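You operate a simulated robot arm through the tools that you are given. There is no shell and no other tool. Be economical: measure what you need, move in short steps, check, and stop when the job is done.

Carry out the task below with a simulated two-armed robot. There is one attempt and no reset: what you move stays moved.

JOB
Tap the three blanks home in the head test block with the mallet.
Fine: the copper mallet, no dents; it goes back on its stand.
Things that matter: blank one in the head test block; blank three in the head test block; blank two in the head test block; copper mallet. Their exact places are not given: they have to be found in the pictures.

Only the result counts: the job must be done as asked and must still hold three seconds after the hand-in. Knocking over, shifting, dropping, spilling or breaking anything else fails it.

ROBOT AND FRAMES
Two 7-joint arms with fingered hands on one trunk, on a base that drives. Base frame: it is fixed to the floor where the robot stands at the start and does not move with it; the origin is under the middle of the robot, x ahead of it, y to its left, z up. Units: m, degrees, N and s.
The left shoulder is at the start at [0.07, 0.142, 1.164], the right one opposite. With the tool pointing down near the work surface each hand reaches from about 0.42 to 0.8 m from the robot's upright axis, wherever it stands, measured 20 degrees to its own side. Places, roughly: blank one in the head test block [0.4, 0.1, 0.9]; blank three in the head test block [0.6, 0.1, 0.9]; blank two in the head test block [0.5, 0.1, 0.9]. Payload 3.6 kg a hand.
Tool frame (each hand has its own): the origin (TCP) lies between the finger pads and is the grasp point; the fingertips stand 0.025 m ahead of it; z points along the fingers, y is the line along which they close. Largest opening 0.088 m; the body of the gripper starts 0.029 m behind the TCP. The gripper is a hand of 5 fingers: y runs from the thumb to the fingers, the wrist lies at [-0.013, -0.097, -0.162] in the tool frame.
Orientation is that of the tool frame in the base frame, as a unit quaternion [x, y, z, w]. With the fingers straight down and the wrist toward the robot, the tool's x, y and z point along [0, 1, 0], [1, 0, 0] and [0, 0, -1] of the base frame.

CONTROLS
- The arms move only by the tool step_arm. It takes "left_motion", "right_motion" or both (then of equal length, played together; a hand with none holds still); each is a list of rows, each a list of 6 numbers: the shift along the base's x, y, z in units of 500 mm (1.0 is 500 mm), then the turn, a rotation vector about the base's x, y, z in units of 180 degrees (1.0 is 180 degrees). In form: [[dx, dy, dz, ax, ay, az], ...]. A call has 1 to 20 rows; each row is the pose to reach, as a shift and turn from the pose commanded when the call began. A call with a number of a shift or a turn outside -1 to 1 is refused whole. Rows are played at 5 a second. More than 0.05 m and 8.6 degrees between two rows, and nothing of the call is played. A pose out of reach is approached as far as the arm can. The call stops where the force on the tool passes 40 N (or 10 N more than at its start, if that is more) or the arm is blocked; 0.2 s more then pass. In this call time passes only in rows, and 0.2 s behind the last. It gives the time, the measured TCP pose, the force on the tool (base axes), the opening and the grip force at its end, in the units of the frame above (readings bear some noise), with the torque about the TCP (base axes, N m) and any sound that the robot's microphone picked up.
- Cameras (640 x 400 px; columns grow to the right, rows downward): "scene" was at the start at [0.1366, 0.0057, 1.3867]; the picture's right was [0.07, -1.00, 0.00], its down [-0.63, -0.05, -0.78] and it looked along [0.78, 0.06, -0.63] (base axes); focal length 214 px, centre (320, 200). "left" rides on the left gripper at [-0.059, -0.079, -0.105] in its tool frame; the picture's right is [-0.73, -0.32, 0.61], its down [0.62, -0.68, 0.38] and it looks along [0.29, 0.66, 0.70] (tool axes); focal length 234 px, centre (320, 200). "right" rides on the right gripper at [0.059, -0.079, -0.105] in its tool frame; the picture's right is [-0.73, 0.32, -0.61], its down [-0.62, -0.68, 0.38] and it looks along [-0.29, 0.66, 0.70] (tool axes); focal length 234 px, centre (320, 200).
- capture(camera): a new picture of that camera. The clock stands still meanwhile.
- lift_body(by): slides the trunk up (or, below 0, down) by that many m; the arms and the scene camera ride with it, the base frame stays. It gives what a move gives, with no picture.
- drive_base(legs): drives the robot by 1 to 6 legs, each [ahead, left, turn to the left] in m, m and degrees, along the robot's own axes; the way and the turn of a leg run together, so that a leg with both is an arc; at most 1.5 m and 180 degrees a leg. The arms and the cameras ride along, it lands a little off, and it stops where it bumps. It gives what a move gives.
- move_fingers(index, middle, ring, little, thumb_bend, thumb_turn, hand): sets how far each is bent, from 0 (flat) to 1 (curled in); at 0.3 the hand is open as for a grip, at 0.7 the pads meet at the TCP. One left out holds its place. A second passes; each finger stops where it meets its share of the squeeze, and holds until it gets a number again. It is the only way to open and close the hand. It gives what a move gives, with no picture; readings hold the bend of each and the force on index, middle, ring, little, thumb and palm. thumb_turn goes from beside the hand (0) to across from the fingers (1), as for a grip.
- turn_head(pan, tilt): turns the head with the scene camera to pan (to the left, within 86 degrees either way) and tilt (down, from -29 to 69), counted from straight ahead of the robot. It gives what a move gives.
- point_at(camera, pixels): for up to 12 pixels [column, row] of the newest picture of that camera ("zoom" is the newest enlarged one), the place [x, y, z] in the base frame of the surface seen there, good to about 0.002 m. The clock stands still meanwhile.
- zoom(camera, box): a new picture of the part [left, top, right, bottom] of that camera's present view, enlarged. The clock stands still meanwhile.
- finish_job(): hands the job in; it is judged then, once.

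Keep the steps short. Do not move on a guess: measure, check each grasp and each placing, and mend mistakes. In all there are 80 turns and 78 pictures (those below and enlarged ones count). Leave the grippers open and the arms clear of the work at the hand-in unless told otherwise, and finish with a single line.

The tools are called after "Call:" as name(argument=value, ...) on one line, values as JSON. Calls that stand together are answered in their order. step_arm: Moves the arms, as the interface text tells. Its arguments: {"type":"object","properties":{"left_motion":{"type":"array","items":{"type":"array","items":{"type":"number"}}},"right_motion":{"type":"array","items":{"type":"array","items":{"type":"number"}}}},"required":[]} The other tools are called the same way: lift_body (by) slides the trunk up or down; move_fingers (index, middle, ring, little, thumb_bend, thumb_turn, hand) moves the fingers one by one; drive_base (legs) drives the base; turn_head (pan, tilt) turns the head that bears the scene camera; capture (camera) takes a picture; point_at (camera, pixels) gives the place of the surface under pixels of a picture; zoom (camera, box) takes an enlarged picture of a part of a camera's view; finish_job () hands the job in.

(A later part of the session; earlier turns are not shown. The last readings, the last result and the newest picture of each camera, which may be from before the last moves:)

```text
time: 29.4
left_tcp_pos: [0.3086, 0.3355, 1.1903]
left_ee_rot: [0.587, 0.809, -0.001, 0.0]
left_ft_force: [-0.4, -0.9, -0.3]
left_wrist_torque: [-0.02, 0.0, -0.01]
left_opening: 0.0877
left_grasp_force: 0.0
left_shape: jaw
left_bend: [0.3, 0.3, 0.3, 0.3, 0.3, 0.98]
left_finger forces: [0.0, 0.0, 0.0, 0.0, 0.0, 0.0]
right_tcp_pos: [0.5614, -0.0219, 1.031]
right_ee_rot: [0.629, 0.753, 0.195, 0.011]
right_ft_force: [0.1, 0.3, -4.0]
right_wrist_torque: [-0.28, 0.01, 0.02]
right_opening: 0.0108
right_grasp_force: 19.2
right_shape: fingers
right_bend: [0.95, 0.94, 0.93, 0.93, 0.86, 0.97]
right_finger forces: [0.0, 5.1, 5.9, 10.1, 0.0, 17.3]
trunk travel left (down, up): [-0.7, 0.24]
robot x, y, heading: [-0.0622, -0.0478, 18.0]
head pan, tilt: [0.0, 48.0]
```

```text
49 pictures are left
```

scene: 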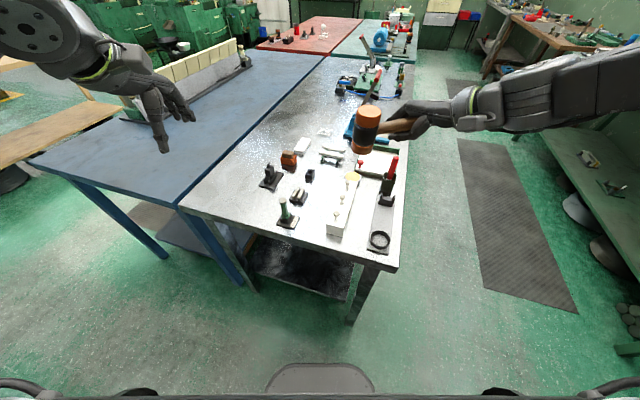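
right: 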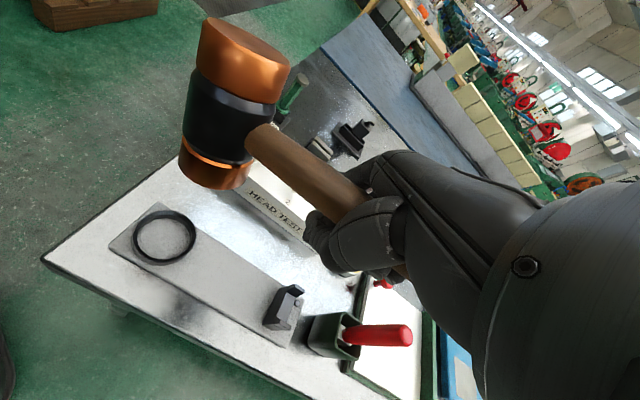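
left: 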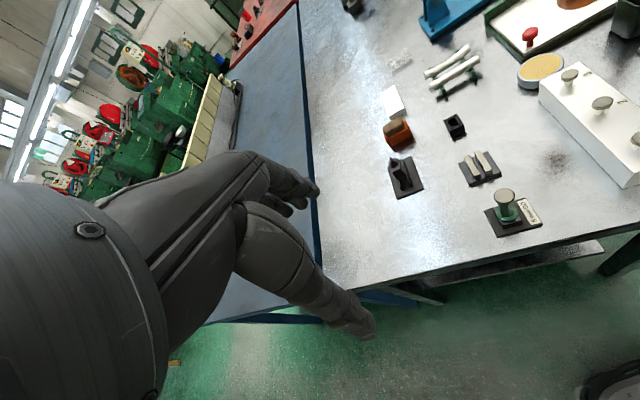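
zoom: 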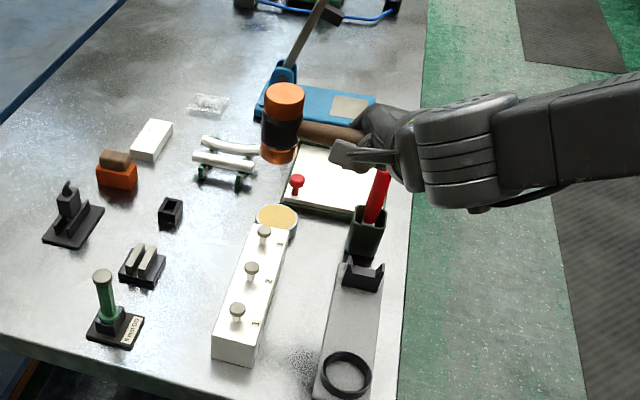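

Call:
point_at(camera="zoom", pixels=[[285, 95], [270, 92], [300, 95], [285, 104], [320, 127], [355, 131], [275, 158], [355, 155], [445, 195], [470, 208], [383, 175], [264, 232]])

Call:
zoom(camera="scene", box=[345, 115, 425, 185])

```text
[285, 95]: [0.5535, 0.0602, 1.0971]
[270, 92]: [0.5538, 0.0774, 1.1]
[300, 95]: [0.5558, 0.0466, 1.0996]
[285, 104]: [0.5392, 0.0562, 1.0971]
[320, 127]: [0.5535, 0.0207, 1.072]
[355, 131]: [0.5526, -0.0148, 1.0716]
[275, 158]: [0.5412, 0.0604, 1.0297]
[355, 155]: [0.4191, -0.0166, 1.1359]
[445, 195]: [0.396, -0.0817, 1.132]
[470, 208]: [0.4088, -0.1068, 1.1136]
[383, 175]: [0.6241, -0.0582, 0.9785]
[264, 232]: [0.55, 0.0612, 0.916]
```

```text
5.71 times, centred on (385, 150) of scene
```

zoom: 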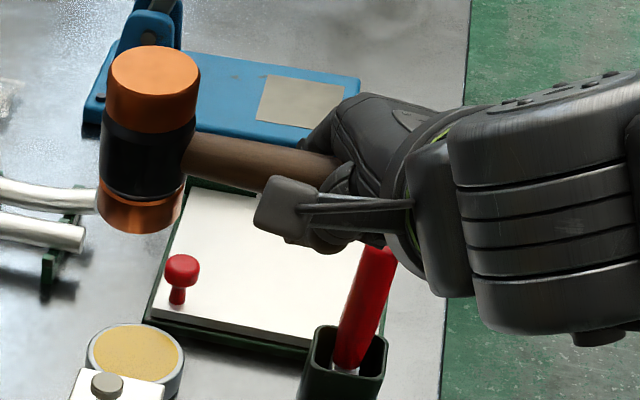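

Call:
point_at(camera="zoom", pixels=[[153, 75], [112, 78], [195, 80], [153, 49], [153, 101], [200, 150], [320, 165], [360, 100], [330, 240], [345, 175], [305, 140], [430, 290]])

```text
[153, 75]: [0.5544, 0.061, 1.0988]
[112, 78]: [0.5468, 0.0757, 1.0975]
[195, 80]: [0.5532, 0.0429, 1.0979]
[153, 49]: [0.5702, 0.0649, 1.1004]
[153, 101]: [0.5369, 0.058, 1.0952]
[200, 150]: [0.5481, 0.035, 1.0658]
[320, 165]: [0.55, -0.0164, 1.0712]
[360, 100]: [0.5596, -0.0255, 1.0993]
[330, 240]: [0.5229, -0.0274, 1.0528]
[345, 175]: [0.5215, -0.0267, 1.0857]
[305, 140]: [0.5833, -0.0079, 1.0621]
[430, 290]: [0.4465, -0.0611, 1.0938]
```

The head centre is at (0.554, 0.060) with about 5° of residual roll (+x side high). I'll correct the roll, shift x by -6 mm and lower the face to about 0.932, some 16 mm above blank 3.

Call:
step_arm(right_motion=[[-0.006, 0, -0.05, 0, 0.014, 0], [-0.012, 0, -0.1, 0, 0.028, 0], [-0.012, 0, -0.15, 0, 0.028, 0], [-0.012, 0, -0.19, 0, 0.028, 0]])

Call:
zoom(camera="scene", box=[325, 125, 405, 205])

```text
time: 30.4
left_tcp_pos: [0.3088, 0.3343, 1.1916]
left_ee_rot: [0.587, 0.809, 0.0, 0.0]
left_ft_force: [-0.4, -0.6, -0.3]
left_wrist_torque: [-0.01, 0.01, 0.0]
left_opening: 0.0877
left_grasp_force: 0.0
left_shape: jaw
left_bend: [0.3, 0.3, 0.3, 0.3, 0.3, 0.98]
left_finger forces: [0.1, 0.0, 0.0, 0.0, 0.0, 0.0]
right_tcp_pos: [0.5527, -0.0232, 0.9346]
right_ee_rot: [0.637, 0.753, 0.166, -0.023]
right_ft_force: [0.7, 0.4, -4.2]
right_wrist_torque: [-0.31, 0.01, -0.02]
right_opening: 0.0105
right_grasp_force: 18.3
right_shape: fingers
right_bend: [0.95, 0.94, 0.93, 0.93, 0.86, 0.97]
right_finger forces: [0.0, 4.2, 5.4, 10.4, 0.0, 17.0]
trunk travel left (down, up): [-0.7, 0.24]
robot x, y, heading: [-0.06, -0.046, 18.2]
head pan, tilt: [0.0, 48.0]
```

```text
5.00 times, centred on (365, 165) of scene
```

zoom: 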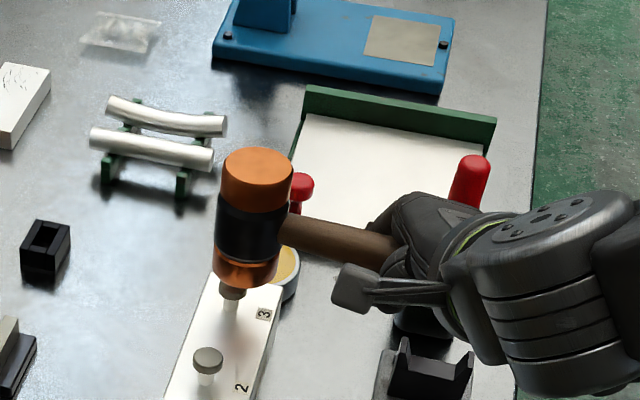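

Call:
point_at(camera="zoom", pixels=[[258, 167], [226, 167], [290, 170], [258, 150], [256, 185], [232, 292], [225, 275], [245, 280], [208, 358], [380, 245], [470, 160], [405, 345]])

```text
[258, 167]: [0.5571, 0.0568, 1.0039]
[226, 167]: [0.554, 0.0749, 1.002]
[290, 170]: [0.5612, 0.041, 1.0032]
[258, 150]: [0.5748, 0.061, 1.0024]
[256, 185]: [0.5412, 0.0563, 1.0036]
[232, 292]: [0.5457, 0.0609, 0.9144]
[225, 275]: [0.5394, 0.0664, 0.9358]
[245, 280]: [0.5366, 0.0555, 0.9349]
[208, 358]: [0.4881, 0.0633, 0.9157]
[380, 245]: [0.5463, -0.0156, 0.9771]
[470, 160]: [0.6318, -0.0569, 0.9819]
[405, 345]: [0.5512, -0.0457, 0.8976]
```

It's level now (top at 1.003, face at about 0.9305), with the centre 7 mm off in x and 2 mm in y. I'll correct that, then do a first gentle tap that goes about 5 mm past contact and comes back up.

Call:
step_arm(right_motion=[[-0.014, 0.004, 0, 0, 0, 0], [-0.014, 0.004, 0, 0, 0, 0], [-0.014, 0.004, -0.04, 0, 0, 0], [-0.014, 0.004, 0, 0, 0, 0]])

Call:
zoom(camera="scene", box=[325, 135, 385, 195])

Call:
point_at(camera="zoom", pixels=[[225, 275], [235, 290]])

```text
time: 31.4
left_tcp_pos: [0.3073, 0.3342, 1.1916]
left_ee_rot: [0.587, 0.81, 0.0, 0.001]
left_ft_force: [0.7, -0.7, 0.3]
left_wrist_torque: [-0.02, -0.02, -0.01]
left_opening: 0.0876
left_grasp_force: 0.0
left_shape: jaw
left_bend: [0.3, 0.3, 0.3, 0.3, 0.3, 0.98]
left_finger forces: [0.1, 0.0, 0.0, 0.1, 0.0, 0.0]
right_tcp_pos: [0.5442, -0.0208, 0.9356]
right_ee_rot: [0.638, 0.752, 0.166, -0.023]
right_ft_force: [-0.7, -0.6, -2.9]
right_wrist_torque: [-0.23, 0.02, 0.02]
right_opening: 0.0111
right_grasp_force: 17.9
right_shape: fingers
right_bend: [0.95, 0.94, 0.94, 0.93, 0.86, 0.97]
right_finger forces: [0.0, 4.0, 5.5, 10.8, 0.0, 16.7]
trunk travel left (down, up): [-0.7, 0.24]
robot x, y, heading: [-0.0578, -0.0461, 18.1]
head pan, tilt: [0.0, 48.0]
```

```text
6.67 times, centred on (355, 165) of scene
```

zoom: 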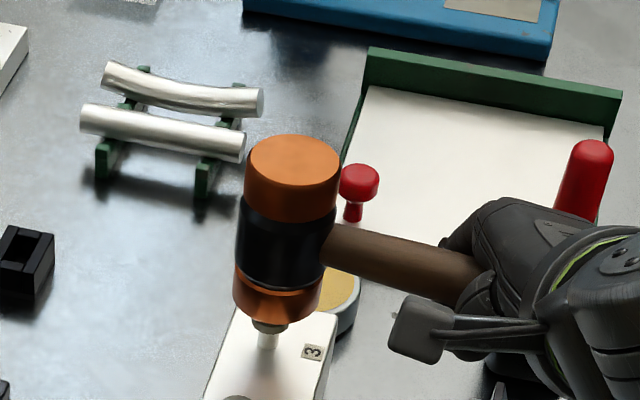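

```text
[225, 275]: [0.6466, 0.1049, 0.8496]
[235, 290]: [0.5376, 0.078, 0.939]
```

Call:
point_at(camera="zoom", pixels=[[268, 328], [270, 332], [294, 152], [270, 318], [250, 312], [268, 345], [294, 178], [294, 136]])

```text
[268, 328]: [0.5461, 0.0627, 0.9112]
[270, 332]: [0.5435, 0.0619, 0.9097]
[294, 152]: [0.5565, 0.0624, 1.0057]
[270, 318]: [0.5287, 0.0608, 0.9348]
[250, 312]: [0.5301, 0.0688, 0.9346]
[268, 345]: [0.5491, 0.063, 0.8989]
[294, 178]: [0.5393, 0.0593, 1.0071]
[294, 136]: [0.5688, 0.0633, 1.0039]
```

No sound or force change, so it likely didn't reach. I'll go down slowly and end at the bottom to read the force.

Call:
step_arm(right_motion=[[0, 0, -0.02, 0, 0, 0], [0, 0, -0.034, 0, 0, 0], [0, 0, -0.044, 0, 0, 0]])

Call:
zoom(camera="scene", box=[325, 135, 385, 195])

```text
time: 32.2
left_tcp_pos: [0.308, 0.3343, 1.1917]
left_ee_rot: [0.587, 0.809, 0.001, 0.0]
left_ft_force: [-0.5, -0.2, 0.8]
left_wrist_torque: [-0.02, -0.02, 0.02]
left_opening: 0.0876
left_grasp_force: 0.1
left_shape: jaw
left_bend: [0.3, 0.3, 0.3, 0.3, 0.3, 0.98]
left_finger forces: [0.0, 0.1, 0.0, 0.1, 0.1, 0.0]
right_tcp_pos: [0.5441, -0.0226, 0.916]
right_ee_rot: [0.637, 0.753, 0.166, -0.023]
right_ft_force: [0.7, 1.6, -1.3]
right_wrist_torque: [-0.11, -0.04, 0.04]
right_opening: 0.0115
right_grasp_force: 15.1
right_shape: fingers
right_bend: [0.95, 0.94, 0.94, 0.93, 0.86, 0.97]
right_finger forces: [0.0, 2.7, 4.7, 10.0, 0.0, 13.5]
trunk travel left (down, up): [-0.7, 0.24]
robot x, y, heading: [-0.0603, -0.045, 18.1]
head pan, tilt: [0.0, 48.0]
```

```text
6.67 times, centred on (355, 165) of scene
```

zoom: 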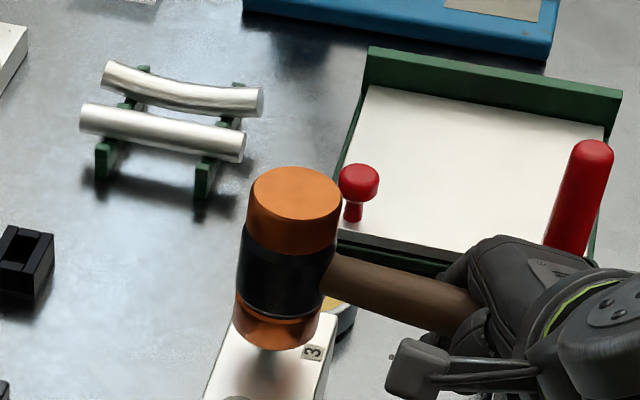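

Contact has started (about 2.5 N up). I'll press 4 mm further and read the force.

Call:
step_arm(right_motion=[[0, 0, -0.004, 0, 0, 0], [0, 0, -0.008, 0, 0, 0]])

Call:
zoom(camera="scene", box=[325, 135, 385, 195])

Call:
point_at(camera="zoom", pixels=[[294, 190], [294, 215], [294, 170], [262, 195], [325, 195], [265, 342], [345, 270], [400, 285], [440, 300]])

```text
time: 32.8
left_tcp_pos: [0.3086, 0.3348, 1.1913]
left_ee_rot: [0.587, 0.809, 0.0, 0.001]
left_ft_force: [0.4, 0.3, -0.3]
left_wrist_torque: [0.01, 0.01, 0.0]
left_opening: 0.0875
left_grasp_force: 0.0
left_shape: jaw
left_bend: [0.3, 0.3, 0.3, 0.3, 0.3, 0.98]
left_finger forces: [0.0, 0.0, 0.0, 0.1, 0.0, 0.1]
right_tcp_pos: [0.5441, -0.0253, 0.9132]
right_ee_rot: [0.637, 0.753, 0.166, -0.023]
right_ft_force: [0.6, 2.0, -2.7]
right_wrist_torque: [-0.11, 0.0, 0.0]
right_opening: 0.0114
right_grasp_force: 15.5
right_shape: fingers
right_bend: [0.95, 0.94, 0.94, 0.93, 0.86, 0.97]
right_finger forces: [0.0, 2.8, 4.6, 10.1, 0.0, 13.6]
right hand out of reach, approached as far as the arm can: row 1, 2
trunk travel left (down, up): [-0.7, 0.24]
robot x, y, heading: [-0.0613, -0.0484, 18.1]
head pan, tilt: [0.0, 48.0]
```

```text
6.67 times, centred on (355, 165) of scene
```

zoom: 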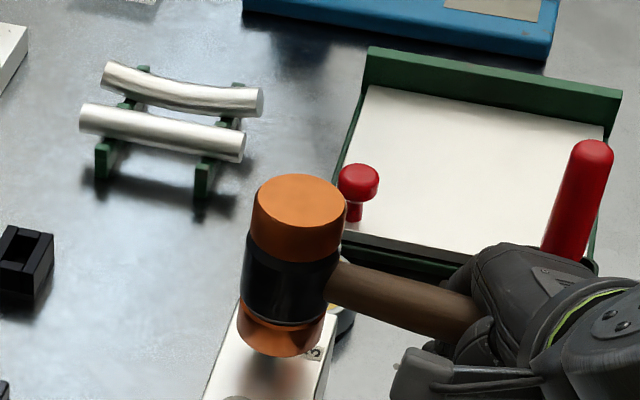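

```text
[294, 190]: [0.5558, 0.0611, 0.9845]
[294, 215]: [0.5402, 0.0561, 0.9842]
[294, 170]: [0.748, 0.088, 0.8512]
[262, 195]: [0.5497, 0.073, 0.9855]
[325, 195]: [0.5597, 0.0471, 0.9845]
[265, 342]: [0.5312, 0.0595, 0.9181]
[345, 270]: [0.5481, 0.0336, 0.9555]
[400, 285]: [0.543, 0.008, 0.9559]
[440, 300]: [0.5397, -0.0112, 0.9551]
```

The arm has reached its limit here (out of reach) with only light contact. I'll raise the hand, lower the trunk for better reach, and tighten the grip while in the air.

Call:
step_arm(right_motion=[[0, 0, 0.06, 0, 0, 0], [0, 0, 0.14, 0, 0, 0], [0, 0, 0.22, 0, 0, 0], [0, 0, 0.3, 0, 0, 0]])

Call:
move_fingers(hand="right", index=1.0, middle=1.0, ring=1.0, little=1.0, thumb_bend=1.0)

Call:
lift_body(by=-0.1)

Call:
zoom(camera="scene", box=[310, 110, 410, 210])

```text
time: 33.8
left_tcp_pos: [0.306, 0.3348, 1.1921]
left_ee_rot: [0.587, 0.809, 0.002, 0.001]
left_ft_force: [0.1, 0.7, 0.7]
left_wrist_torque: [0.02, -0.01, -0.02]
left_opening: 0.0876
left_grasp_force: 0.0
left_shape: jaw
left_bend: [0.3, 0.3, 0.3, 0.3, 0.3, 0.98]
left_finger forces: [0.1, 0.0, 0.1, 0.1, 0.0, 0.0]
right_tcp_pos: [0.5426, -0.0237, 1.0598]
right_ee_rot: [0.637, 0.752, 0.166, -0.022]
right_ft_force: [-0.9, -0.5, -3.2]
right_wrist_torque: [-0.23, 0.02, -0.01]
right_opening: 0.0115
right_grasp_force: 17.2
right_shape: fingers
right_bend: [0.95, 0.94, 0.94, 0.93, 0.85, 0.97]
right_finger forces: [0.0, 2.8, 5.0, 10.7, 0.0, 15.6]
trunk travel left (down, up): [-0.7, 0.24]
robot x, y, heading: [-0.0639, -0.0442, 18.2]
head pan, tilt: [0.0, 48.0]
```

```text
time: 34.8
left_tcp_pos: [0.3081, 0.3343, 1.1914]
left_ee_rot: [0.587, 0.81, 0.0, 0.0]
left_ft_force: [0.2, 0.1, 0.6]
left_wrist_torque: [0.0, 0.01, -0.01]
left_opening: 0.0877
left_grasp_force: 0.0
left_shape: jaw
left_bend: [0.3, 0.3, 0.3, 0.3, 0.3, 0.98]
left_finger forces: [0.0, 0.0, 0.0, 0.0, 0.0, 0.0]
right_tcp_pos: [0.5422, -0.0238, 1.0605]
right_ee_rot: [0.637, 0.753, 0.166, -0.023]
right_ft_force: [0.5, -0.6, -4.1]
right_wrist_torque: [-0.28, 0.04, 0.01]
right_opening: 0.015
right_grasp_force: 39.7
right_shape: fingers
right_bend: [0.99, 0.97, 0.96, 0.94, 0.89, 0.97]
right_finger forces: [15.2, 9.4, 9.7, 11.5, 0.0, 34.3]
trunk travel left (down, up): [-0.7, 0.24]
robot x, y, heading: [-0.0635, -0.0451, 18.0]
head pan, tilt: [0.0, 48.0]
```

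```text
time: 36.1
left_tcp_pos: [0.3084, 0.334, 1.0905]
left_ee_rot: [0.587, 0.81, -0.001, 0.0]
left_ft_force: [0.1, 0.5, -1.0]
left_wrist_torque: [-0.04, 0.02, -0.01]
left_opening: 0.0876
left_grasp_force: 0.1
left_shape: jaw
left_bend: [0.3, 0.3, 0.3, 0.3, 0.3, 0.98]
left_finger forces: [0.0, 0.0, 0.0, 0.0, 0.0, 0.1]
right_tcp_pos: [0.543, -0.0237, 0.9592]
right_ee_rot: [0.636, 0.753, 0.166, -0.023]
right_ft_force: [0.4, 0.5, -3.4]
right_wrist_torque: [-0.23, 0.01, 0.01]
right_opening: 0.0151
right_grasp_force: 40.2
right_shape: fingers
right_bend: [0.99, 0.97, 0.96, 0.94, 0.89, 0.97]
right_finger forces: [15.1, 9.4, 9.6, 11.5, 0.0, 34.1]
trunk travel left (down, up): [-0.6, 0.34]
robot x, y, heading: [-0.0597, -0.0462, 18.3]
head pan, tilt: [0.0, 48.0]
```

```text
4.00 times, centred on (360, 160) of scene
```

zoom: 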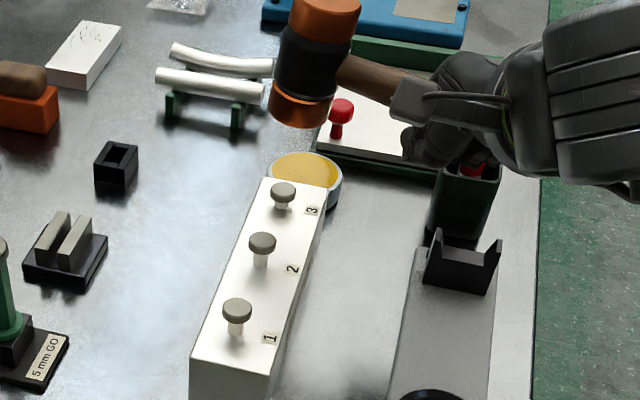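

The grip is much firmer now, at 40 N. Blank 3 appears lower than the others, so I'll measure its height and the mallet tilt.

Call:
point_at(camera="zoom", pixels=[[283, 190], [262, 242], [237, 310], [280, 215], [278, 235], [300, 120], [280, 110], [320, 112], [300, 95], [350, 70], [385, 80], [420, 150]])

Call:
zoom(camera="scene", box=[340, 80, 420, 160])

Call:
point_at(camera="zoom", pixels=[[205, 135], [180, 135], [240, 140], [205, 150], [205, 115], [205, 165], [250, 205], [280, 215], [310, 222], [175, 160], [165, 250], [190, 285]])

```text
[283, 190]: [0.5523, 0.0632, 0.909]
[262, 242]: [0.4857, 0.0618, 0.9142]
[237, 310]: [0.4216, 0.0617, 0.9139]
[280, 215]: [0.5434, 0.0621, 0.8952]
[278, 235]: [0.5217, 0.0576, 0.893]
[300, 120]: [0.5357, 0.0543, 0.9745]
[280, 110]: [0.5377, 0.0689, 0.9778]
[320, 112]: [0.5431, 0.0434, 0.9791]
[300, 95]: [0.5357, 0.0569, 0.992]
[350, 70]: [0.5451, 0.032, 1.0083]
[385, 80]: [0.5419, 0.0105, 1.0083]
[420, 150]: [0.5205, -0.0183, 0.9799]
```

```text
5.00 times, centred on (380, 120) of scene
```

zoom: 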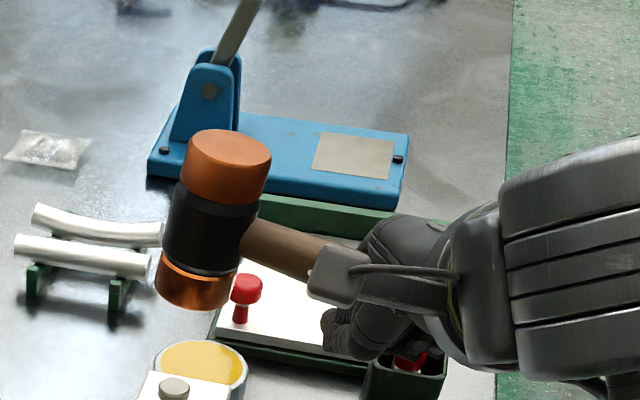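

```text
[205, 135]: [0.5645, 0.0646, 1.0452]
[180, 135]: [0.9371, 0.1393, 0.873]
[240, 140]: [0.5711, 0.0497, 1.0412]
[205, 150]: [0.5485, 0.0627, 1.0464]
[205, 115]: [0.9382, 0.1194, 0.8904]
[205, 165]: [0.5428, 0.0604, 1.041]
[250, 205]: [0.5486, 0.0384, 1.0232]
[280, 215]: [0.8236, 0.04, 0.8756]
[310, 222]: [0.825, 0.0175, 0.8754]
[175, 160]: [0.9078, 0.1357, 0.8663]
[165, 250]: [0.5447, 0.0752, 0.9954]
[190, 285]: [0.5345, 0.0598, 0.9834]
```

Blank 3 has gone from 0.916 to 0.909, so light contact already moves it. Next I'll re-measure the mallet tilt after the re-grip.

Call:
point_at(camera="zoom", pixels=[[228, 153], [195, 153], [262, 158], [228, 136], [225, 172], [200, 143], [255, 145], [245, 168], [165, 285], [225, 290], [195, 300], [260, 245]])

```text
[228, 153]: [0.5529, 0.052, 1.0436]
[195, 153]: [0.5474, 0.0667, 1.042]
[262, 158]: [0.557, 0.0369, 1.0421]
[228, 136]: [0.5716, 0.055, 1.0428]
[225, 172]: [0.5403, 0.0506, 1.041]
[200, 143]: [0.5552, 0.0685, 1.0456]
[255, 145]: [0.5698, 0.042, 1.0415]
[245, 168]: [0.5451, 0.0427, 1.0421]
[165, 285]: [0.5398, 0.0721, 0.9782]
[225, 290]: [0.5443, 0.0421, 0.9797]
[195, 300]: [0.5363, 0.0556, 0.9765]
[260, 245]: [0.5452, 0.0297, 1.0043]
```

Call:
point_at(camera="zoom", pixels=[[345, 350], [360, 360], [330, 335], [375, 355], [350, 330], [390, 345], [405, 330]])

Call:
capture(camera="right")

```text
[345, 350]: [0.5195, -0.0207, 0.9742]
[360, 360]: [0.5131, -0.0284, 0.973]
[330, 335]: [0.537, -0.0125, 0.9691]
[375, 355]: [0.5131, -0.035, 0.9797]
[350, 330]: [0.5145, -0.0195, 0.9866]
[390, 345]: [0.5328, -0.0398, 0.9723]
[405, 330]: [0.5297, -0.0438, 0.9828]
```

```text
41 pictures are left
```

right: 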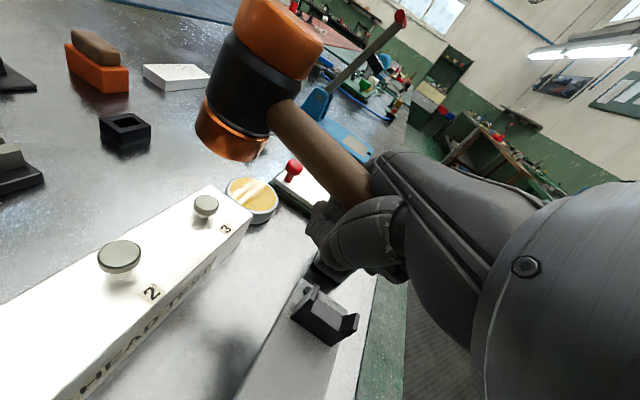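

The hand's underside is about level with the face. To keep the fingers off the fork I'll yaw 15° more so the hand sits at smaller x, centre on blank 3, and lower the face to about 0.93.

Call:
step_arm(right_motion=[[-0.024, 0.012, -0.02, 0, 0, -0.042], [-0.049, 0.0234, -0.04, 0, 0, -0.083], [-0.049, 0.0234, -0.076, 0, 0, -0.083]])

Call:
zoom(camera="scene", box=[320, 100, 410, 190])

```text
time: 36.9
left_tcp_pos: [0.3086, 0.3353, 1.0916]
left_ee_rot: [0.586, 0.81, 0.0, 0.001]
left_ft_force: [0.5, 0.4, -0.5]
left_wrist_torque: [0.02, -0.01, -0.01]
left_opening: 0.0877
left_grasp_force: 0.1
left_shape: jaw
left_bend: [0.3, 0.3, 0.3, 0.3, 0.3, 0.98]
left_finger forces: [0.0, 0.0, 0.0, 0.0, 0.0, 0.0]
right_tcp_pos: [0.5171, -0.012, 0.921]
right_ee_rot: [0.729, 0.663, 0.167, -0.001]
right_ft_force: [0.3, -0.8, -4.0]
right_wrist_torque: [-0.22, 0.12, 0.0]
right_opening: 0.0148
right_grasp_force: 38.9
right_shape: fingers
right_bend: [0.99, 0.97, 0.96, 0.94, 0.89, 0.97]
right_finger forces: [14.8, 8.9, 9.7, 11.6, 0.0, 33.0]
trunk travel left (down, up): [-0.6, 0.34]
robot x, y, heading: [-0.058, -0.0435, 18.2]
head pan, tilt: [0.0, 48.0]
```

```text
4.44 times, centred on (365, 145) of scene
```

zoom: 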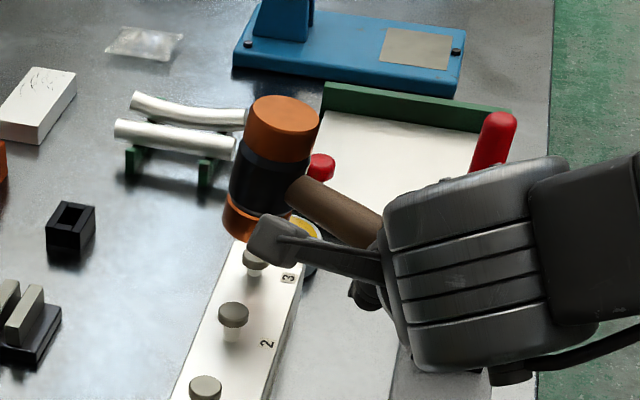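

Call:
point_at(camera="zoom", pixels=[[284, 112], [252, 108], [316, 118], [284, 98], [280, 128], [240, 228], [228, 222], [340, 205], [365, 295], [355, 295], [260, 255], [270, 240]])

Call:
capture(camera="right")

```text
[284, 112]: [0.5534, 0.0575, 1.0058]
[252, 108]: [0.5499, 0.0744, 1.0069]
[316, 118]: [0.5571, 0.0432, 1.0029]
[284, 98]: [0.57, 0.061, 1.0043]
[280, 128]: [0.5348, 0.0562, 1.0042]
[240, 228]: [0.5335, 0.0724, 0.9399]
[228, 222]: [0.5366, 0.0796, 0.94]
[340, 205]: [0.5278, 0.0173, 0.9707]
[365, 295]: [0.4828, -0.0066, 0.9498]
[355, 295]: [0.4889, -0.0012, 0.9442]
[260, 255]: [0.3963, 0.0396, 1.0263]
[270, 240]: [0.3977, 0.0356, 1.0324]
```

```text
39 pictures are left
```

right: 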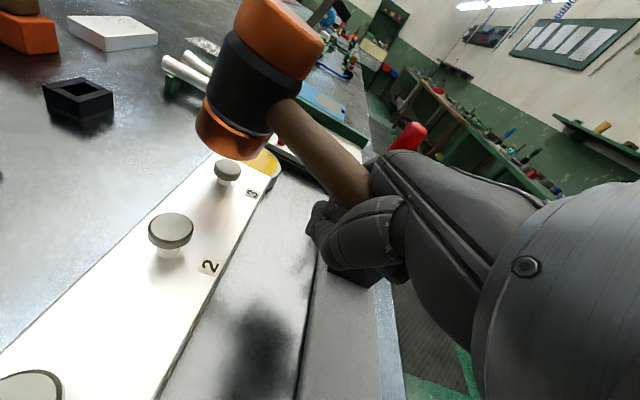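

The face is nearly level, with the +y side about 4° high. I'll correct that and go down onto blank 3 in small increments, ending low to read the force.

Call:
step_arm(right_motion=[[0, 0, 0, -0.022, 0, 0], [0, 0, -0.02, -0.022, 0, 0], [0, 0, -0.036, -0.022, 0, 0], [0, 0, -0.044, -0.022, 0, 0], [0, 0, -0.05, -0.022, 0, 0]])

Call:
capture(camera="right")

```text
time: 38.1
left_tcp_pos: [0.3071, 0.3342, 1.0917]
left_ee_rot: [0.587, 0.81, 0.0, -0.001]
left_ft_force: [-0.2, 0.7, -0.2]
left_wrist_torque: [0.02, 0.03, 0.0]
left_opening: 0.0876
left_grasp_force: 0.1
left_shape: jaw
left_bend: [0.3, 0.3, 0.3, 0.3, 0.3, 0.98]
left_finger forces: [0.1, 0.0, 0.1, 0.0, 0.0, 0.0]
right_tcp_pos: [0.5176, -0.0127, 0.8962]
right_ee_rot: [0.729, 0.669, 0.145, 0.025]
right_ft_force: [1.6, -0.4, -0.2]
right_wrist_torque: [-0.05, -0.04, -0.02]
right_opening: 0.015
right_grasp_force: 38.8
right_shape: fingers
right_bend: [0.99, 0.97, 0.96, 0.94, 0.9, 0.97]
right_finger forces: [13.8, 8.9, 9.9, 11.6, 0.1, 33.1]
trunk travel left (down, up): [-0.6, 0.34]
robot x, y, heading: [-0.0604, -0.045, 18.3]
head pan, tilt: [0.0, 48.0]
```

```text
38 pictures are left
```

right: 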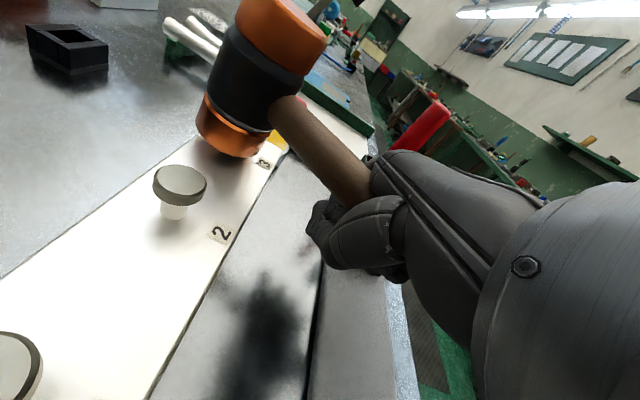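

The mallet is in contact on blank 3 (about 4 N). I'll continue down 3 mm and read again.

Call:
step_arm(right_motion=[[0, 0, -0.004, 0, 0, 0], [0, 0, -0.008, 0, 0, 0]])

Call:
zoom(camera="right", box=[140, 60, 320, 240])

```text
time: 38.7
left_tcp_pos: [0.3062, 0.3323, 1.092]
left_ee_rot: [0.587, 0.81, 0.001, 0.0]
left_ft_force: [-0.4, 0.7, -0.6]
left_wrist_torque: [-0.01, 0.02, -0.02]
left_opening: 0.0875
left_grasp_force: 0.1
left_shape: jaw
left_bend: [0.3, 0.3, 0.3, 0.3, 0.3, 0.98]
left_finger forces: [0.0, 0.0, 0.1, 0.0, 0.0, 0.0]
right_tcp_pos: [0.5174, -0.0113, 0.894]
right_ee_rot: [0.728, 0.669, 0.147, 0.026]
right_ft_force: [-0.7, -2.1, 5.0]
right_wrist_torque: [0.38, -0.19, -0.04]
right_opening: 0.0153
right_grasp_force: 39.0
right_shape: fingers
right_bend: [0.99, 0.97, 0.96, 0.94, 0.9, 0.97]
right_finger forces: [11.5, 7.8, 9.9, 12.5, 0.0, 35.0]
trunk travel left (down, up): [-0.6, 0.34]
robot x, y, heading: [-0.0606, -0.0469, 18.1]
head pan, tilt: [0.0, 48.0]
```

```text
2.22 times, centred on (230, 150) of right
```

zoom: 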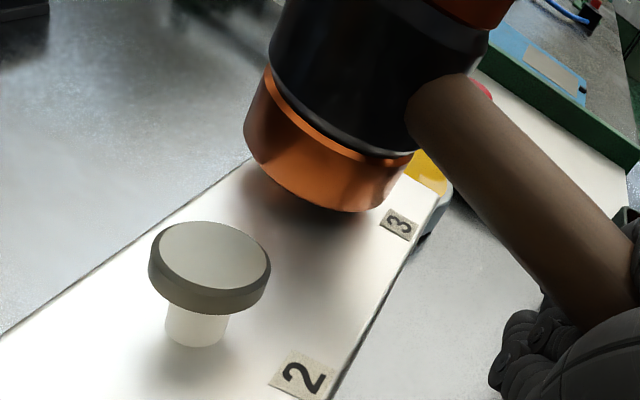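

The force is about 9 N and rising, so the slow push meets friction. I'll do two brisk but gentle taps from 20 mm up and then lift to look.

Call:
step_arm(right_motion=[[0, 0, 0.04, 0, 0, 0], [0, 0, -0.01, 0, 0, 0], [0, 0, 0.04, 0, 0, 0], [0, 0, -0.01, 0, 0, 0], [0, 0, 0.05, 0, 0, 0], [0, 0, 0.1, 0, 0, 0]])

Call:
zoom(camera="right", box=[100, 60, 320, 240])

```text
time: 40.1
left_tcp_pos: [0.3072, 0.3337, 1.0917]
left_ee_rot: [0.587, 0.809, 0.0, 0.0]
left_ft_force: [-0.4, 0.8, -0.7]
left_wrist_torque: [-0.02, 0.01, 0.0]
left_opening: 0.0877
left_grasp_force: 0.2
left_shape: jaw
left_bend: [0.3, 0.3, 0.3, 0.3, 0.3, 0.98]
left_finger forces: [0.0, 0.1, 0.0, 0.0, 0.0, 0.1]
right_tcp_pos: [0.5189, -0.0103, 0.9425]
right_ee_rot: [0.729, 0.669, 0.144, 0.025]
right_ft_force: [-0.3, -0.2, -3.3]
right_wrist_torque: [-0.21, 0.09, -0.03]
right_opening: 0.0149
right_grasp_force: 39.3
right_shape: fingers
right_bend: [0.99, 0.97, 0.96, 0.94, 0.9, 0.97]
right_finger forces: [13.7, 9.2, 10.4, 11.7, 0.0, 34.5]
trunk travel left (down, up): [-0.6, 0.34]
robot x, y, heading: [-0.06, -0.045, 18.2]
head pan, tilt: [0.0, 48.0]
```

```text
2.22 times, centred on (210, 150) of right
```

zoom: 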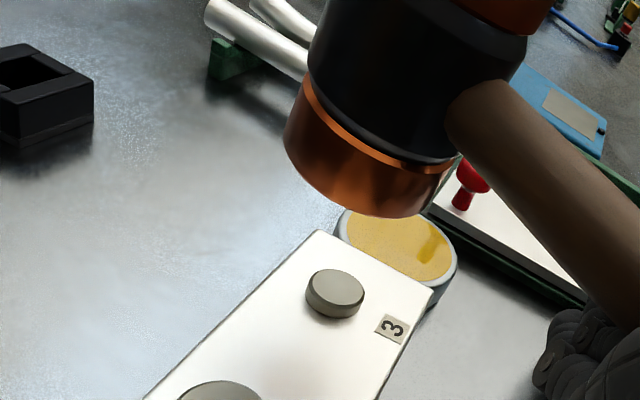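

Blank 3's stem is no longer visible. I'll measure its height.

Call:
point_at(camera="zoom", pixels=[[338, 287], [325, 280], [350, 295], [290, 320], [330, 335], [330, 313], [220, 392], [360, 340]])

Call:
zoom(camera="right", box=[190, 130, 270, 190])

```text
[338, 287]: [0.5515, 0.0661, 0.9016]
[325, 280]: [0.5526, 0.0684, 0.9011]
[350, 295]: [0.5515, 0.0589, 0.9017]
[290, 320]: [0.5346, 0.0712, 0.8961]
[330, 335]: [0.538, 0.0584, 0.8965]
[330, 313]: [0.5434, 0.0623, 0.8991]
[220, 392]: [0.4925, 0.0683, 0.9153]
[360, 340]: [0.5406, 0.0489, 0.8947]
```

```text
6.67 times, centred on (230, 160) of right
```

zoom: 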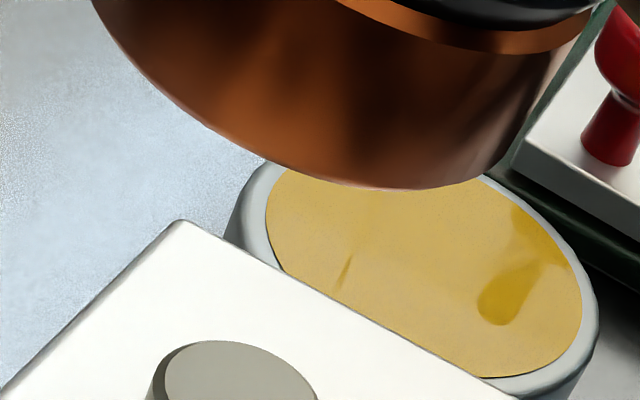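

Blank 3's top is at 0.9015, with the block at 0.8955, so it's almost home. One more tap at the same speed, slightly deeper.

Call:
step_arm(right_motion=[[0, 0, -0.03, 0, 0, 0], [0, 0, -0.06, 0, 0, 0], [0, 0, -0.11, 0, 0, 0], [0, 0, -0.06, 0, 0, 0], [0, 0, 0, 0, 0, 0]])

Call:
zoom(camera="right", box=[120, 120, 280, 240])

Call:
point_at(camera="zoom", pixels=[[385, 165], [400, 160], [375, 155], [380, 200], [340, 220], [400, 230], [375, 182]])

```text
time: 41.3
left_tcp_pos: [0.3068, 0.3347, 1.0927]
left_ee_rot: [0.587, 0.809, 0.002, 0.001]
left_ft_force: [-0.7, 0.4, 0.5]
left_wrist_torque: [-0.01, 0.01, 0.02]
left_opening: 0.088
left_grasp_force: 0.1
left_shape: jaw
left_bend: [0.3, 0.3, 0.3, 0.3, 0.3, 0.98]
left_finger forces: [0.1, 0.0, 0.1, 0.0, 0.1, 0.0]
right_tcp_pos: [0.5182, -0.0109, 0.9436]
right_ee_rot: [0.729, 0.669, 0.145, 0.025]
right_ft_force: [-0.2, -0.2, -3.3]
right_wrist_torque: [-0.24, 0.1, 0.0]
right_opening: 0.0155
right_grasp_force: 39.4
right_shape: fingers
right_bend: [0.99, 0.97, 0.96, 0.94, 0.9, 0.97]
right_finger forces: [13.7, 9.2, 10.2, 11.7, 0.1, 34.0]
trunk travel left (down, up): [-0.6, 0.34]
robot x, y, heading: [-0.0596, -0.0459, 18.3]
head pan, tilt: [0.0, 48.0]
```

```text
3.33 times, centred on (200, 180) of right
```

zoom: 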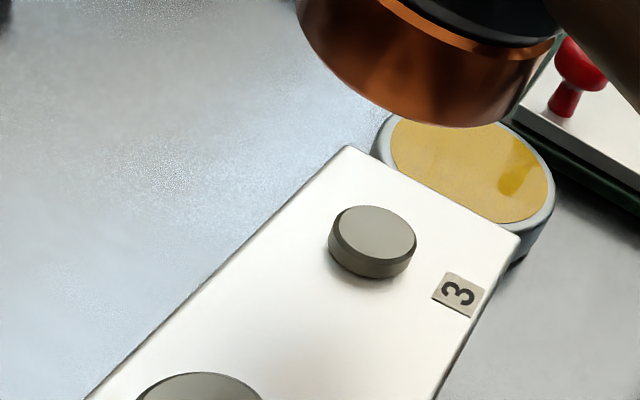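

```text
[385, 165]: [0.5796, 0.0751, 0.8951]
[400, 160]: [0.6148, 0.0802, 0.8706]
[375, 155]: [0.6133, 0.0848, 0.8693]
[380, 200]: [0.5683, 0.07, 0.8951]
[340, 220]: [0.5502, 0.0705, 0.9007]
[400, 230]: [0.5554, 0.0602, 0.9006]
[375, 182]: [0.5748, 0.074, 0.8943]
```

Blank 3's top is at 0.9006 and it looks seated. I'll move to blank 2 (dx -64.5 mm) and check both.

Call:
step_arm(right_motion=[[-0.06, 0, 0.02, 0, 0, 0], [-0.129, -0.001, 0.02, 0, 0, 0]])

Call:
zoom(camera="scene", box=[300, 110, 400, 210])

Call:
zoom(camera="right", box=[100, 60, 340, 240])

```text
time: 41.9
left_tcp_pos: [0.308, 0.3337, 1.0916]
left_ee_rot: [0.586, 0.81, 0.0, 0.0]
left_ft_force: [-0.3, 0.1, -0.9]
left_wrist_torque: [-0.03, 0.0, 0.0]
left_opening: 0.0878
left_grasp_force: 0.1
left_shape: jaw
left_bend: [0.3, 0.3, 0.3, 0.3, 0.3, 0.98]
left_finger forces: [0.0, 0.1, 0.0, 0.0, 0.0, 0.1]
right_tcp_pos: [0.4525, -0.0115, 0.9523]
right_ee_rot: [0.729, 0.669, 0.145, 0.025]
right_ft_force: [0.1, -0.3, -3.2]
right_wrist_torque: [-0.21, 0.09, -0.04]
right_opening: 0.0153
right_grasp_force: 39.4
right_shape: fingers
right_bend: [0.99, 0.97, 0.96, 0.94, 0.9, 0.97]
right_finger forces: [13.7, 9.3, 10.0, 11.8, 0.0, 34.0]
trunk travel left (down, up): [-0.6, 0.34]
robot x, y, heading: [-0.0613, -0.0465, 18.1]
head pan, tilt: [0.0, 48.0]
```

```text
4.00 times, centred on (350, 160) of scene
```

zoom: 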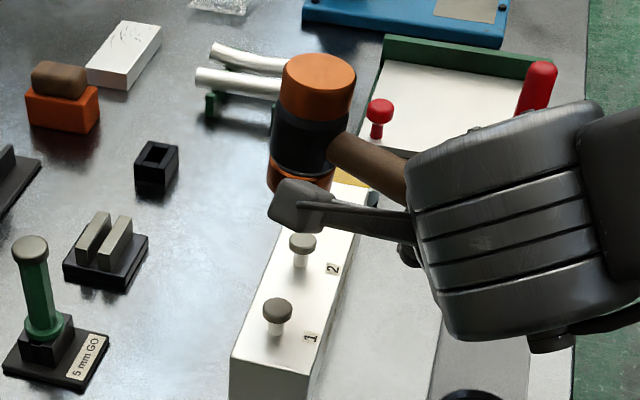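

```text
2.22 times, centred on (220, 150) of right
```

zoom: 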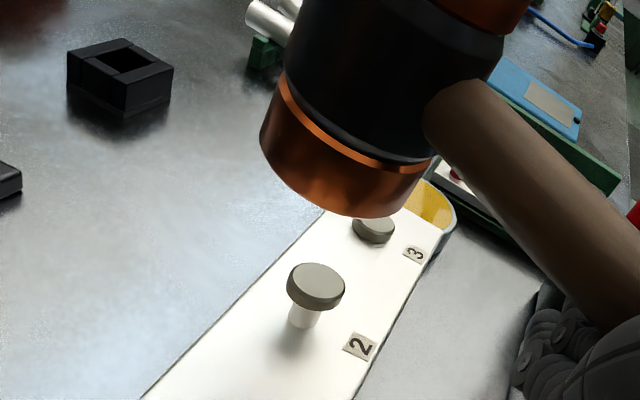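

Call:
point_at(camera="zoom", pixels=[[315, 280], [315, 300], [300, 298], [302, 312], [302, 325], [372, 226], [370, 238], [390, 235], [365, 245]])

Call:
zoom(camera="scene", box=[335, 115, 405, 185])

Call:
point_at(camera="zoom", pixels=[[227, 90], [185, 88], [270, 98], [227, 72], [225, 110], [180, 210], [165, 205], [210, 218]])

```text
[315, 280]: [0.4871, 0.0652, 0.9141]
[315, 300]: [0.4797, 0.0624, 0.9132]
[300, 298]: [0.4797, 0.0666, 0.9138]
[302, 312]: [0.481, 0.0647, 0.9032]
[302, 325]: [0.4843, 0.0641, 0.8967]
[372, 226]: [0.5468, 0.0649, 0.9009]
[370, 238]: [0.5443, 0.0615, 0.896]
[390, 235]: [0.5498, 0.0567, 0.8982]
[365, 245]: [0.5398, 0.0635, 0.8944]
```

```text
5.71 times, centred on (370, 150) of scene
```

zoom: 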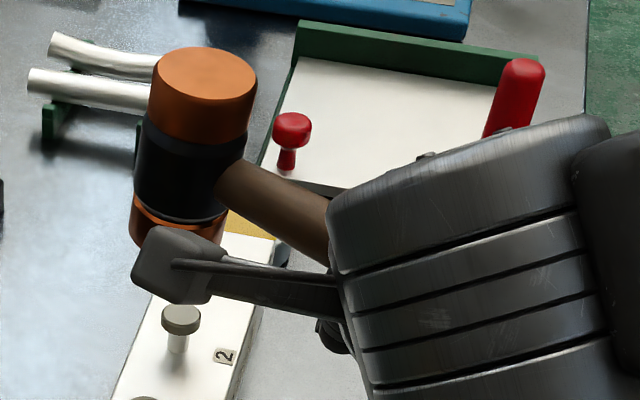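

```text
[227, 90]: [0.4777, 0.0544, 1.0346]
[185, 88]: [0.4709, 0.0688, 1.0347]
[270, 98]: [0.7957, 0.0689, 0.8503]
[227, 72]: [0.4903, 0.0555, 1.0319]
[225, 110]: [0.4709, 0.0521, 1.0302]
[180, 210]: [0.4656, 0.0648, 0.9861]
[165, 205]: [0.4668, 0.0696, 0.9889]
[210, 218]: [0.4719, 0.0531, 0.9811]
```

Call:
point_at(camera="zoom", pixels=[[203, 73], [160, 70], [248, 78], [203, 52], [203, 95]])

```text
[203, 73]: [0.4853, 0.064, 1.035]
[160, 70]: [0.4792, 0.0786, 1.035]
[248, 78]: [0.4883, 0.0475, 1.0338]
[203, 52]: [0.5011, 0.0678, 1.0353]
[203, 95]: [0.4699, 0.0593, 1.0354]
```

The mallet is level and centred on blank 2 within 3 mm. I'll do three taps of increasing depth, then rise.

Call:
step_arm(right_motion=[[0, -0.004, -0.03, 0, 0, 0], [0, -0.004, -0.06, 0, 0, 0], [0, -0.004, -0.105, 0, 0, 0], [0, -0.004, -0.065, 0, 0, 0], [0, -0.004, -0.115, 0, 0, 0], [0, -0.004, -0.075, 0, 0, 0], [0, -0.004, -0.125, 0, 0, 0], [0, -0.004, -0.085, 0, 0, 0], [0, -0.004, -0.13, 0, 0, 0], [0, -0.004, -0.07, 0, 0, 0], [0, -0.004, 0, 0, 0, 0]])

Call:
zoom(camera="right", box=[100, 60, 340, 240])

Call:
point_at(camera="zoom", pixels=[[315, 295], [325, 290], [305, 300], [315, 310], [315, 320], [290, 330], [372, 226]])

```text
time: 44.3
left_tcp_pos: [0.3079, 0.3352, 1.0938]
left_ee_rot: [0.587, 0.809, 0.001, 0.0]
left_ft_force: [-0.3, -0.7, 0.5]
left_wrist_torque: [-0.03, 0.01, 0.0]
left_opening: 0.0874
left_grasp_force: 0.0
left_shape: jaw
left_bend: [0.3, 0.3, 0.3, 0.3, 0.3, 0.98]
left_finger forces: [0.0, 0.0, 0.0, 0.1, 0.0, 0.0]
right_tcp_pos: [0.4557, -0.0155, 0.9541]
right_ee_rot: [0.729, 0.669, 0.144, 0.025]
right_ft_force: [0.0, -0.2, -3.5]
right_wrist_torque: [-0.25, 0.13, 0.01]
right_opening: 0.0155
right_grasp_force: 38.6
right_shape: fingers
right_bend: [0.99, 0.97, 0.96, 0.94, 0.9, 0.97]
right_finger forces: [14.1, 8.6, 10.1, 11.5, 0.0, 33.3]
trunk travel left (down, up): [-0.6, 0.34]
robot x, y, heading: [-0.0558, -0.0437, 18.2]
head pan, tilt: [0.0, 48.0]
```

```text
2.22 times, centred on (220, 150) of right
```

zoom: 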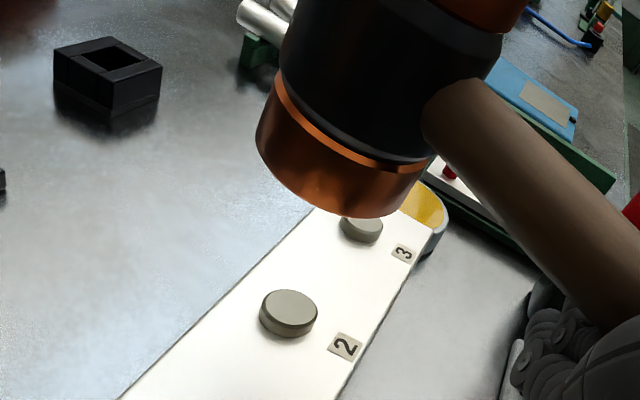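

```text
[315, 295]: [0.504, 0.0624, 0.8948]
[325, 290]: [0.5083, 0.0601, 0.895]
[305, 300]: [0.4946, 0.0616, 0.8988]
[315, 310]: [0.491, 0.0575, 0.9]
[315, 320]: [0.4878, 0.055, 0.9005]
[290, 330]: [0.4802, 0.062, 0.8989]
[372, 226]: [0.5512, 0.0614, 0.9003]
```

Blanks 2 and 3 are both at about 0.900. For blank 1 I'll drive the base back 68 mm so the arm keeps the same posture, then re-measure.

Call:
drive_base(legs=[[-0.068, 0.0, 0]])

Call:
step_arm(right_motion=[[0, 0.03, 0, 0, 0, 0], [0, 0.042, 0, 0, 0, 0]])

Call:
zoom(camera="scene", box=[320, 110, 400, 190])

Call:
zoom(camera="right", box=[100, 60, 340, 240])

```text
time: 45.3
left_tcp_pos: [0.2443, 0.3143, 1.0924]
left_ee_rot: [0.586, 0.81, 0.001, 0.0]
left_ft_force: [0.6, -0.9, 0.9]
left_wrist_torque: [0.05, 0.02, 0.0]
left_opening: 0.0878
left_grasp_force: 0.0
left_shape: jaw
left_bend: [0.3, 0.3, 0.3, 0.3, 0.3, 0.98]
left_finger forces: [0.0, 0.0, 0.0, 0.1, 0.0, 0.0]
right_tcp_pos: [0.3917, -0.0365, 0.9533]
right_ee_rot: [0.728, 0.669, 0.145, 0.024]
right_ft_force: [-0.3, 0.2, -2.9]
right_wrist_torque: [-0.22, 0.07, -0.02]
right_opening: 0.0153
right_grasp_force: 38.1
right_shape: fingers
right_bend: [0.99, 0.97, 0.96, 0.94, 0.9, 0.97]
right_finger forces: [14.3, 8.6, 10.1, 11.5, 0.1, 33.2]
trunk travel left (down, up): [-0.6, 0.34]
robot x, y, heading: [-0.1276, -0.0656, 18.1]
head pan, tilt: [0.0, 48.0]
```

```text
time: 45.9
left_tcp_pos: [0.2435, 0.3139, 1.0918]
left_ee_rot: [0.586, 0.81, 0.0, 0.0]
left_ft_force: [-0.7, -0.2, -0.4]
left_wrist_torque: [-0.05, -0.02, 0.0]
left_opening: 0.0879
left_grasp_force: 0.0
left_shape: jaw
left_bend: [0.3, 0.3, 0.3, 0.3, 0.3, 0.98]
left_finger forces: [0.1, 0.0, 0.0, 0.1, 0.1, 0.1]
right_tcp_pos: [0.3935, -0.0135, 0.9552]
right_ee_rot: [0.728, 0.669, 0.146, 0.024]
right_ft_force: [0.3, -0.4, -4.4]
right_wrist_torque: [-0.24, 0.1, -0.03]
right_opening: 0.0153
right_grasp_force: 38.8
right_shape: fingers
right_bend: [0.99, 0.97, 0.96, 0.94, 0.9, 0.97]
right_finger forces: [14.2, 8.6, 10.0, 11.3, 0.0, 32.9]
trunk travel left (down, up): [-0.6, 0.34]
robot x, y, heading: [-0.1234, -0.0704, 18.1]
head pan, tilt: [0.0, 48.0]
```

```text
5.00 times, centred on (360, 150) of scene
```

zoom: 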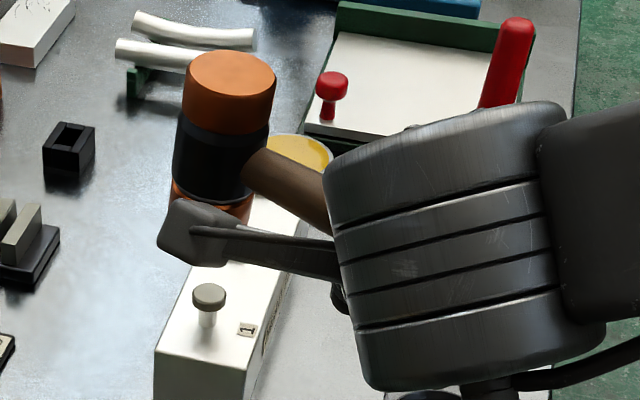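

```text
2.22 times, centred on (220, 150) of right
```

zoom: 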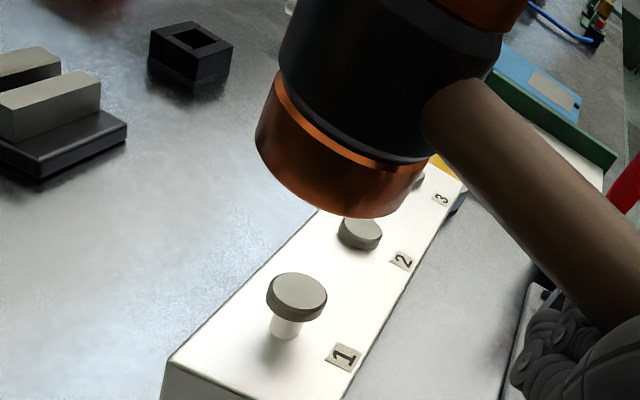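

Call:
point_at(camera="zoom", pixels=[[297, 288], [362, 230], [356, 240], [340, 260]])

Call:
zoom(camera="scene", box=[320, 110, 400, 190])

Call:
point_at(camera="zoom", pixels=[[231, 73], [192, 72], [270, 78], [231, 55], [231, 92]])

```text
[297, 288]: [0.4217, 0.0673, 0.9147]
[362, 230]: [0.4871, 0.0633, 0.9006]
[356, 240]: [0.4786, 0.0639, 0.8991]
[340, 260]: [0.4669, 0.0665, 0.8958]
```

```text
5.00 times, centred on (360, 150) of scene
```

zoom: 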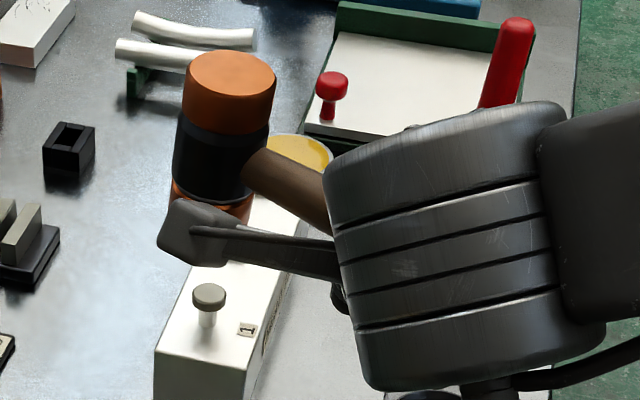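

```text
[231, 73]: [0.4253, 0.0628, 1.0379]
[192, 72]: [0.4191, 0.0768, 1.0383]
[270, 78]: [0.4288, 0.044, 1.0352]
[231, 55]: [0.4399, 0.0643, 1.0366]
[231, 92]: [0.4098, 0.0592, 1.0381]
```

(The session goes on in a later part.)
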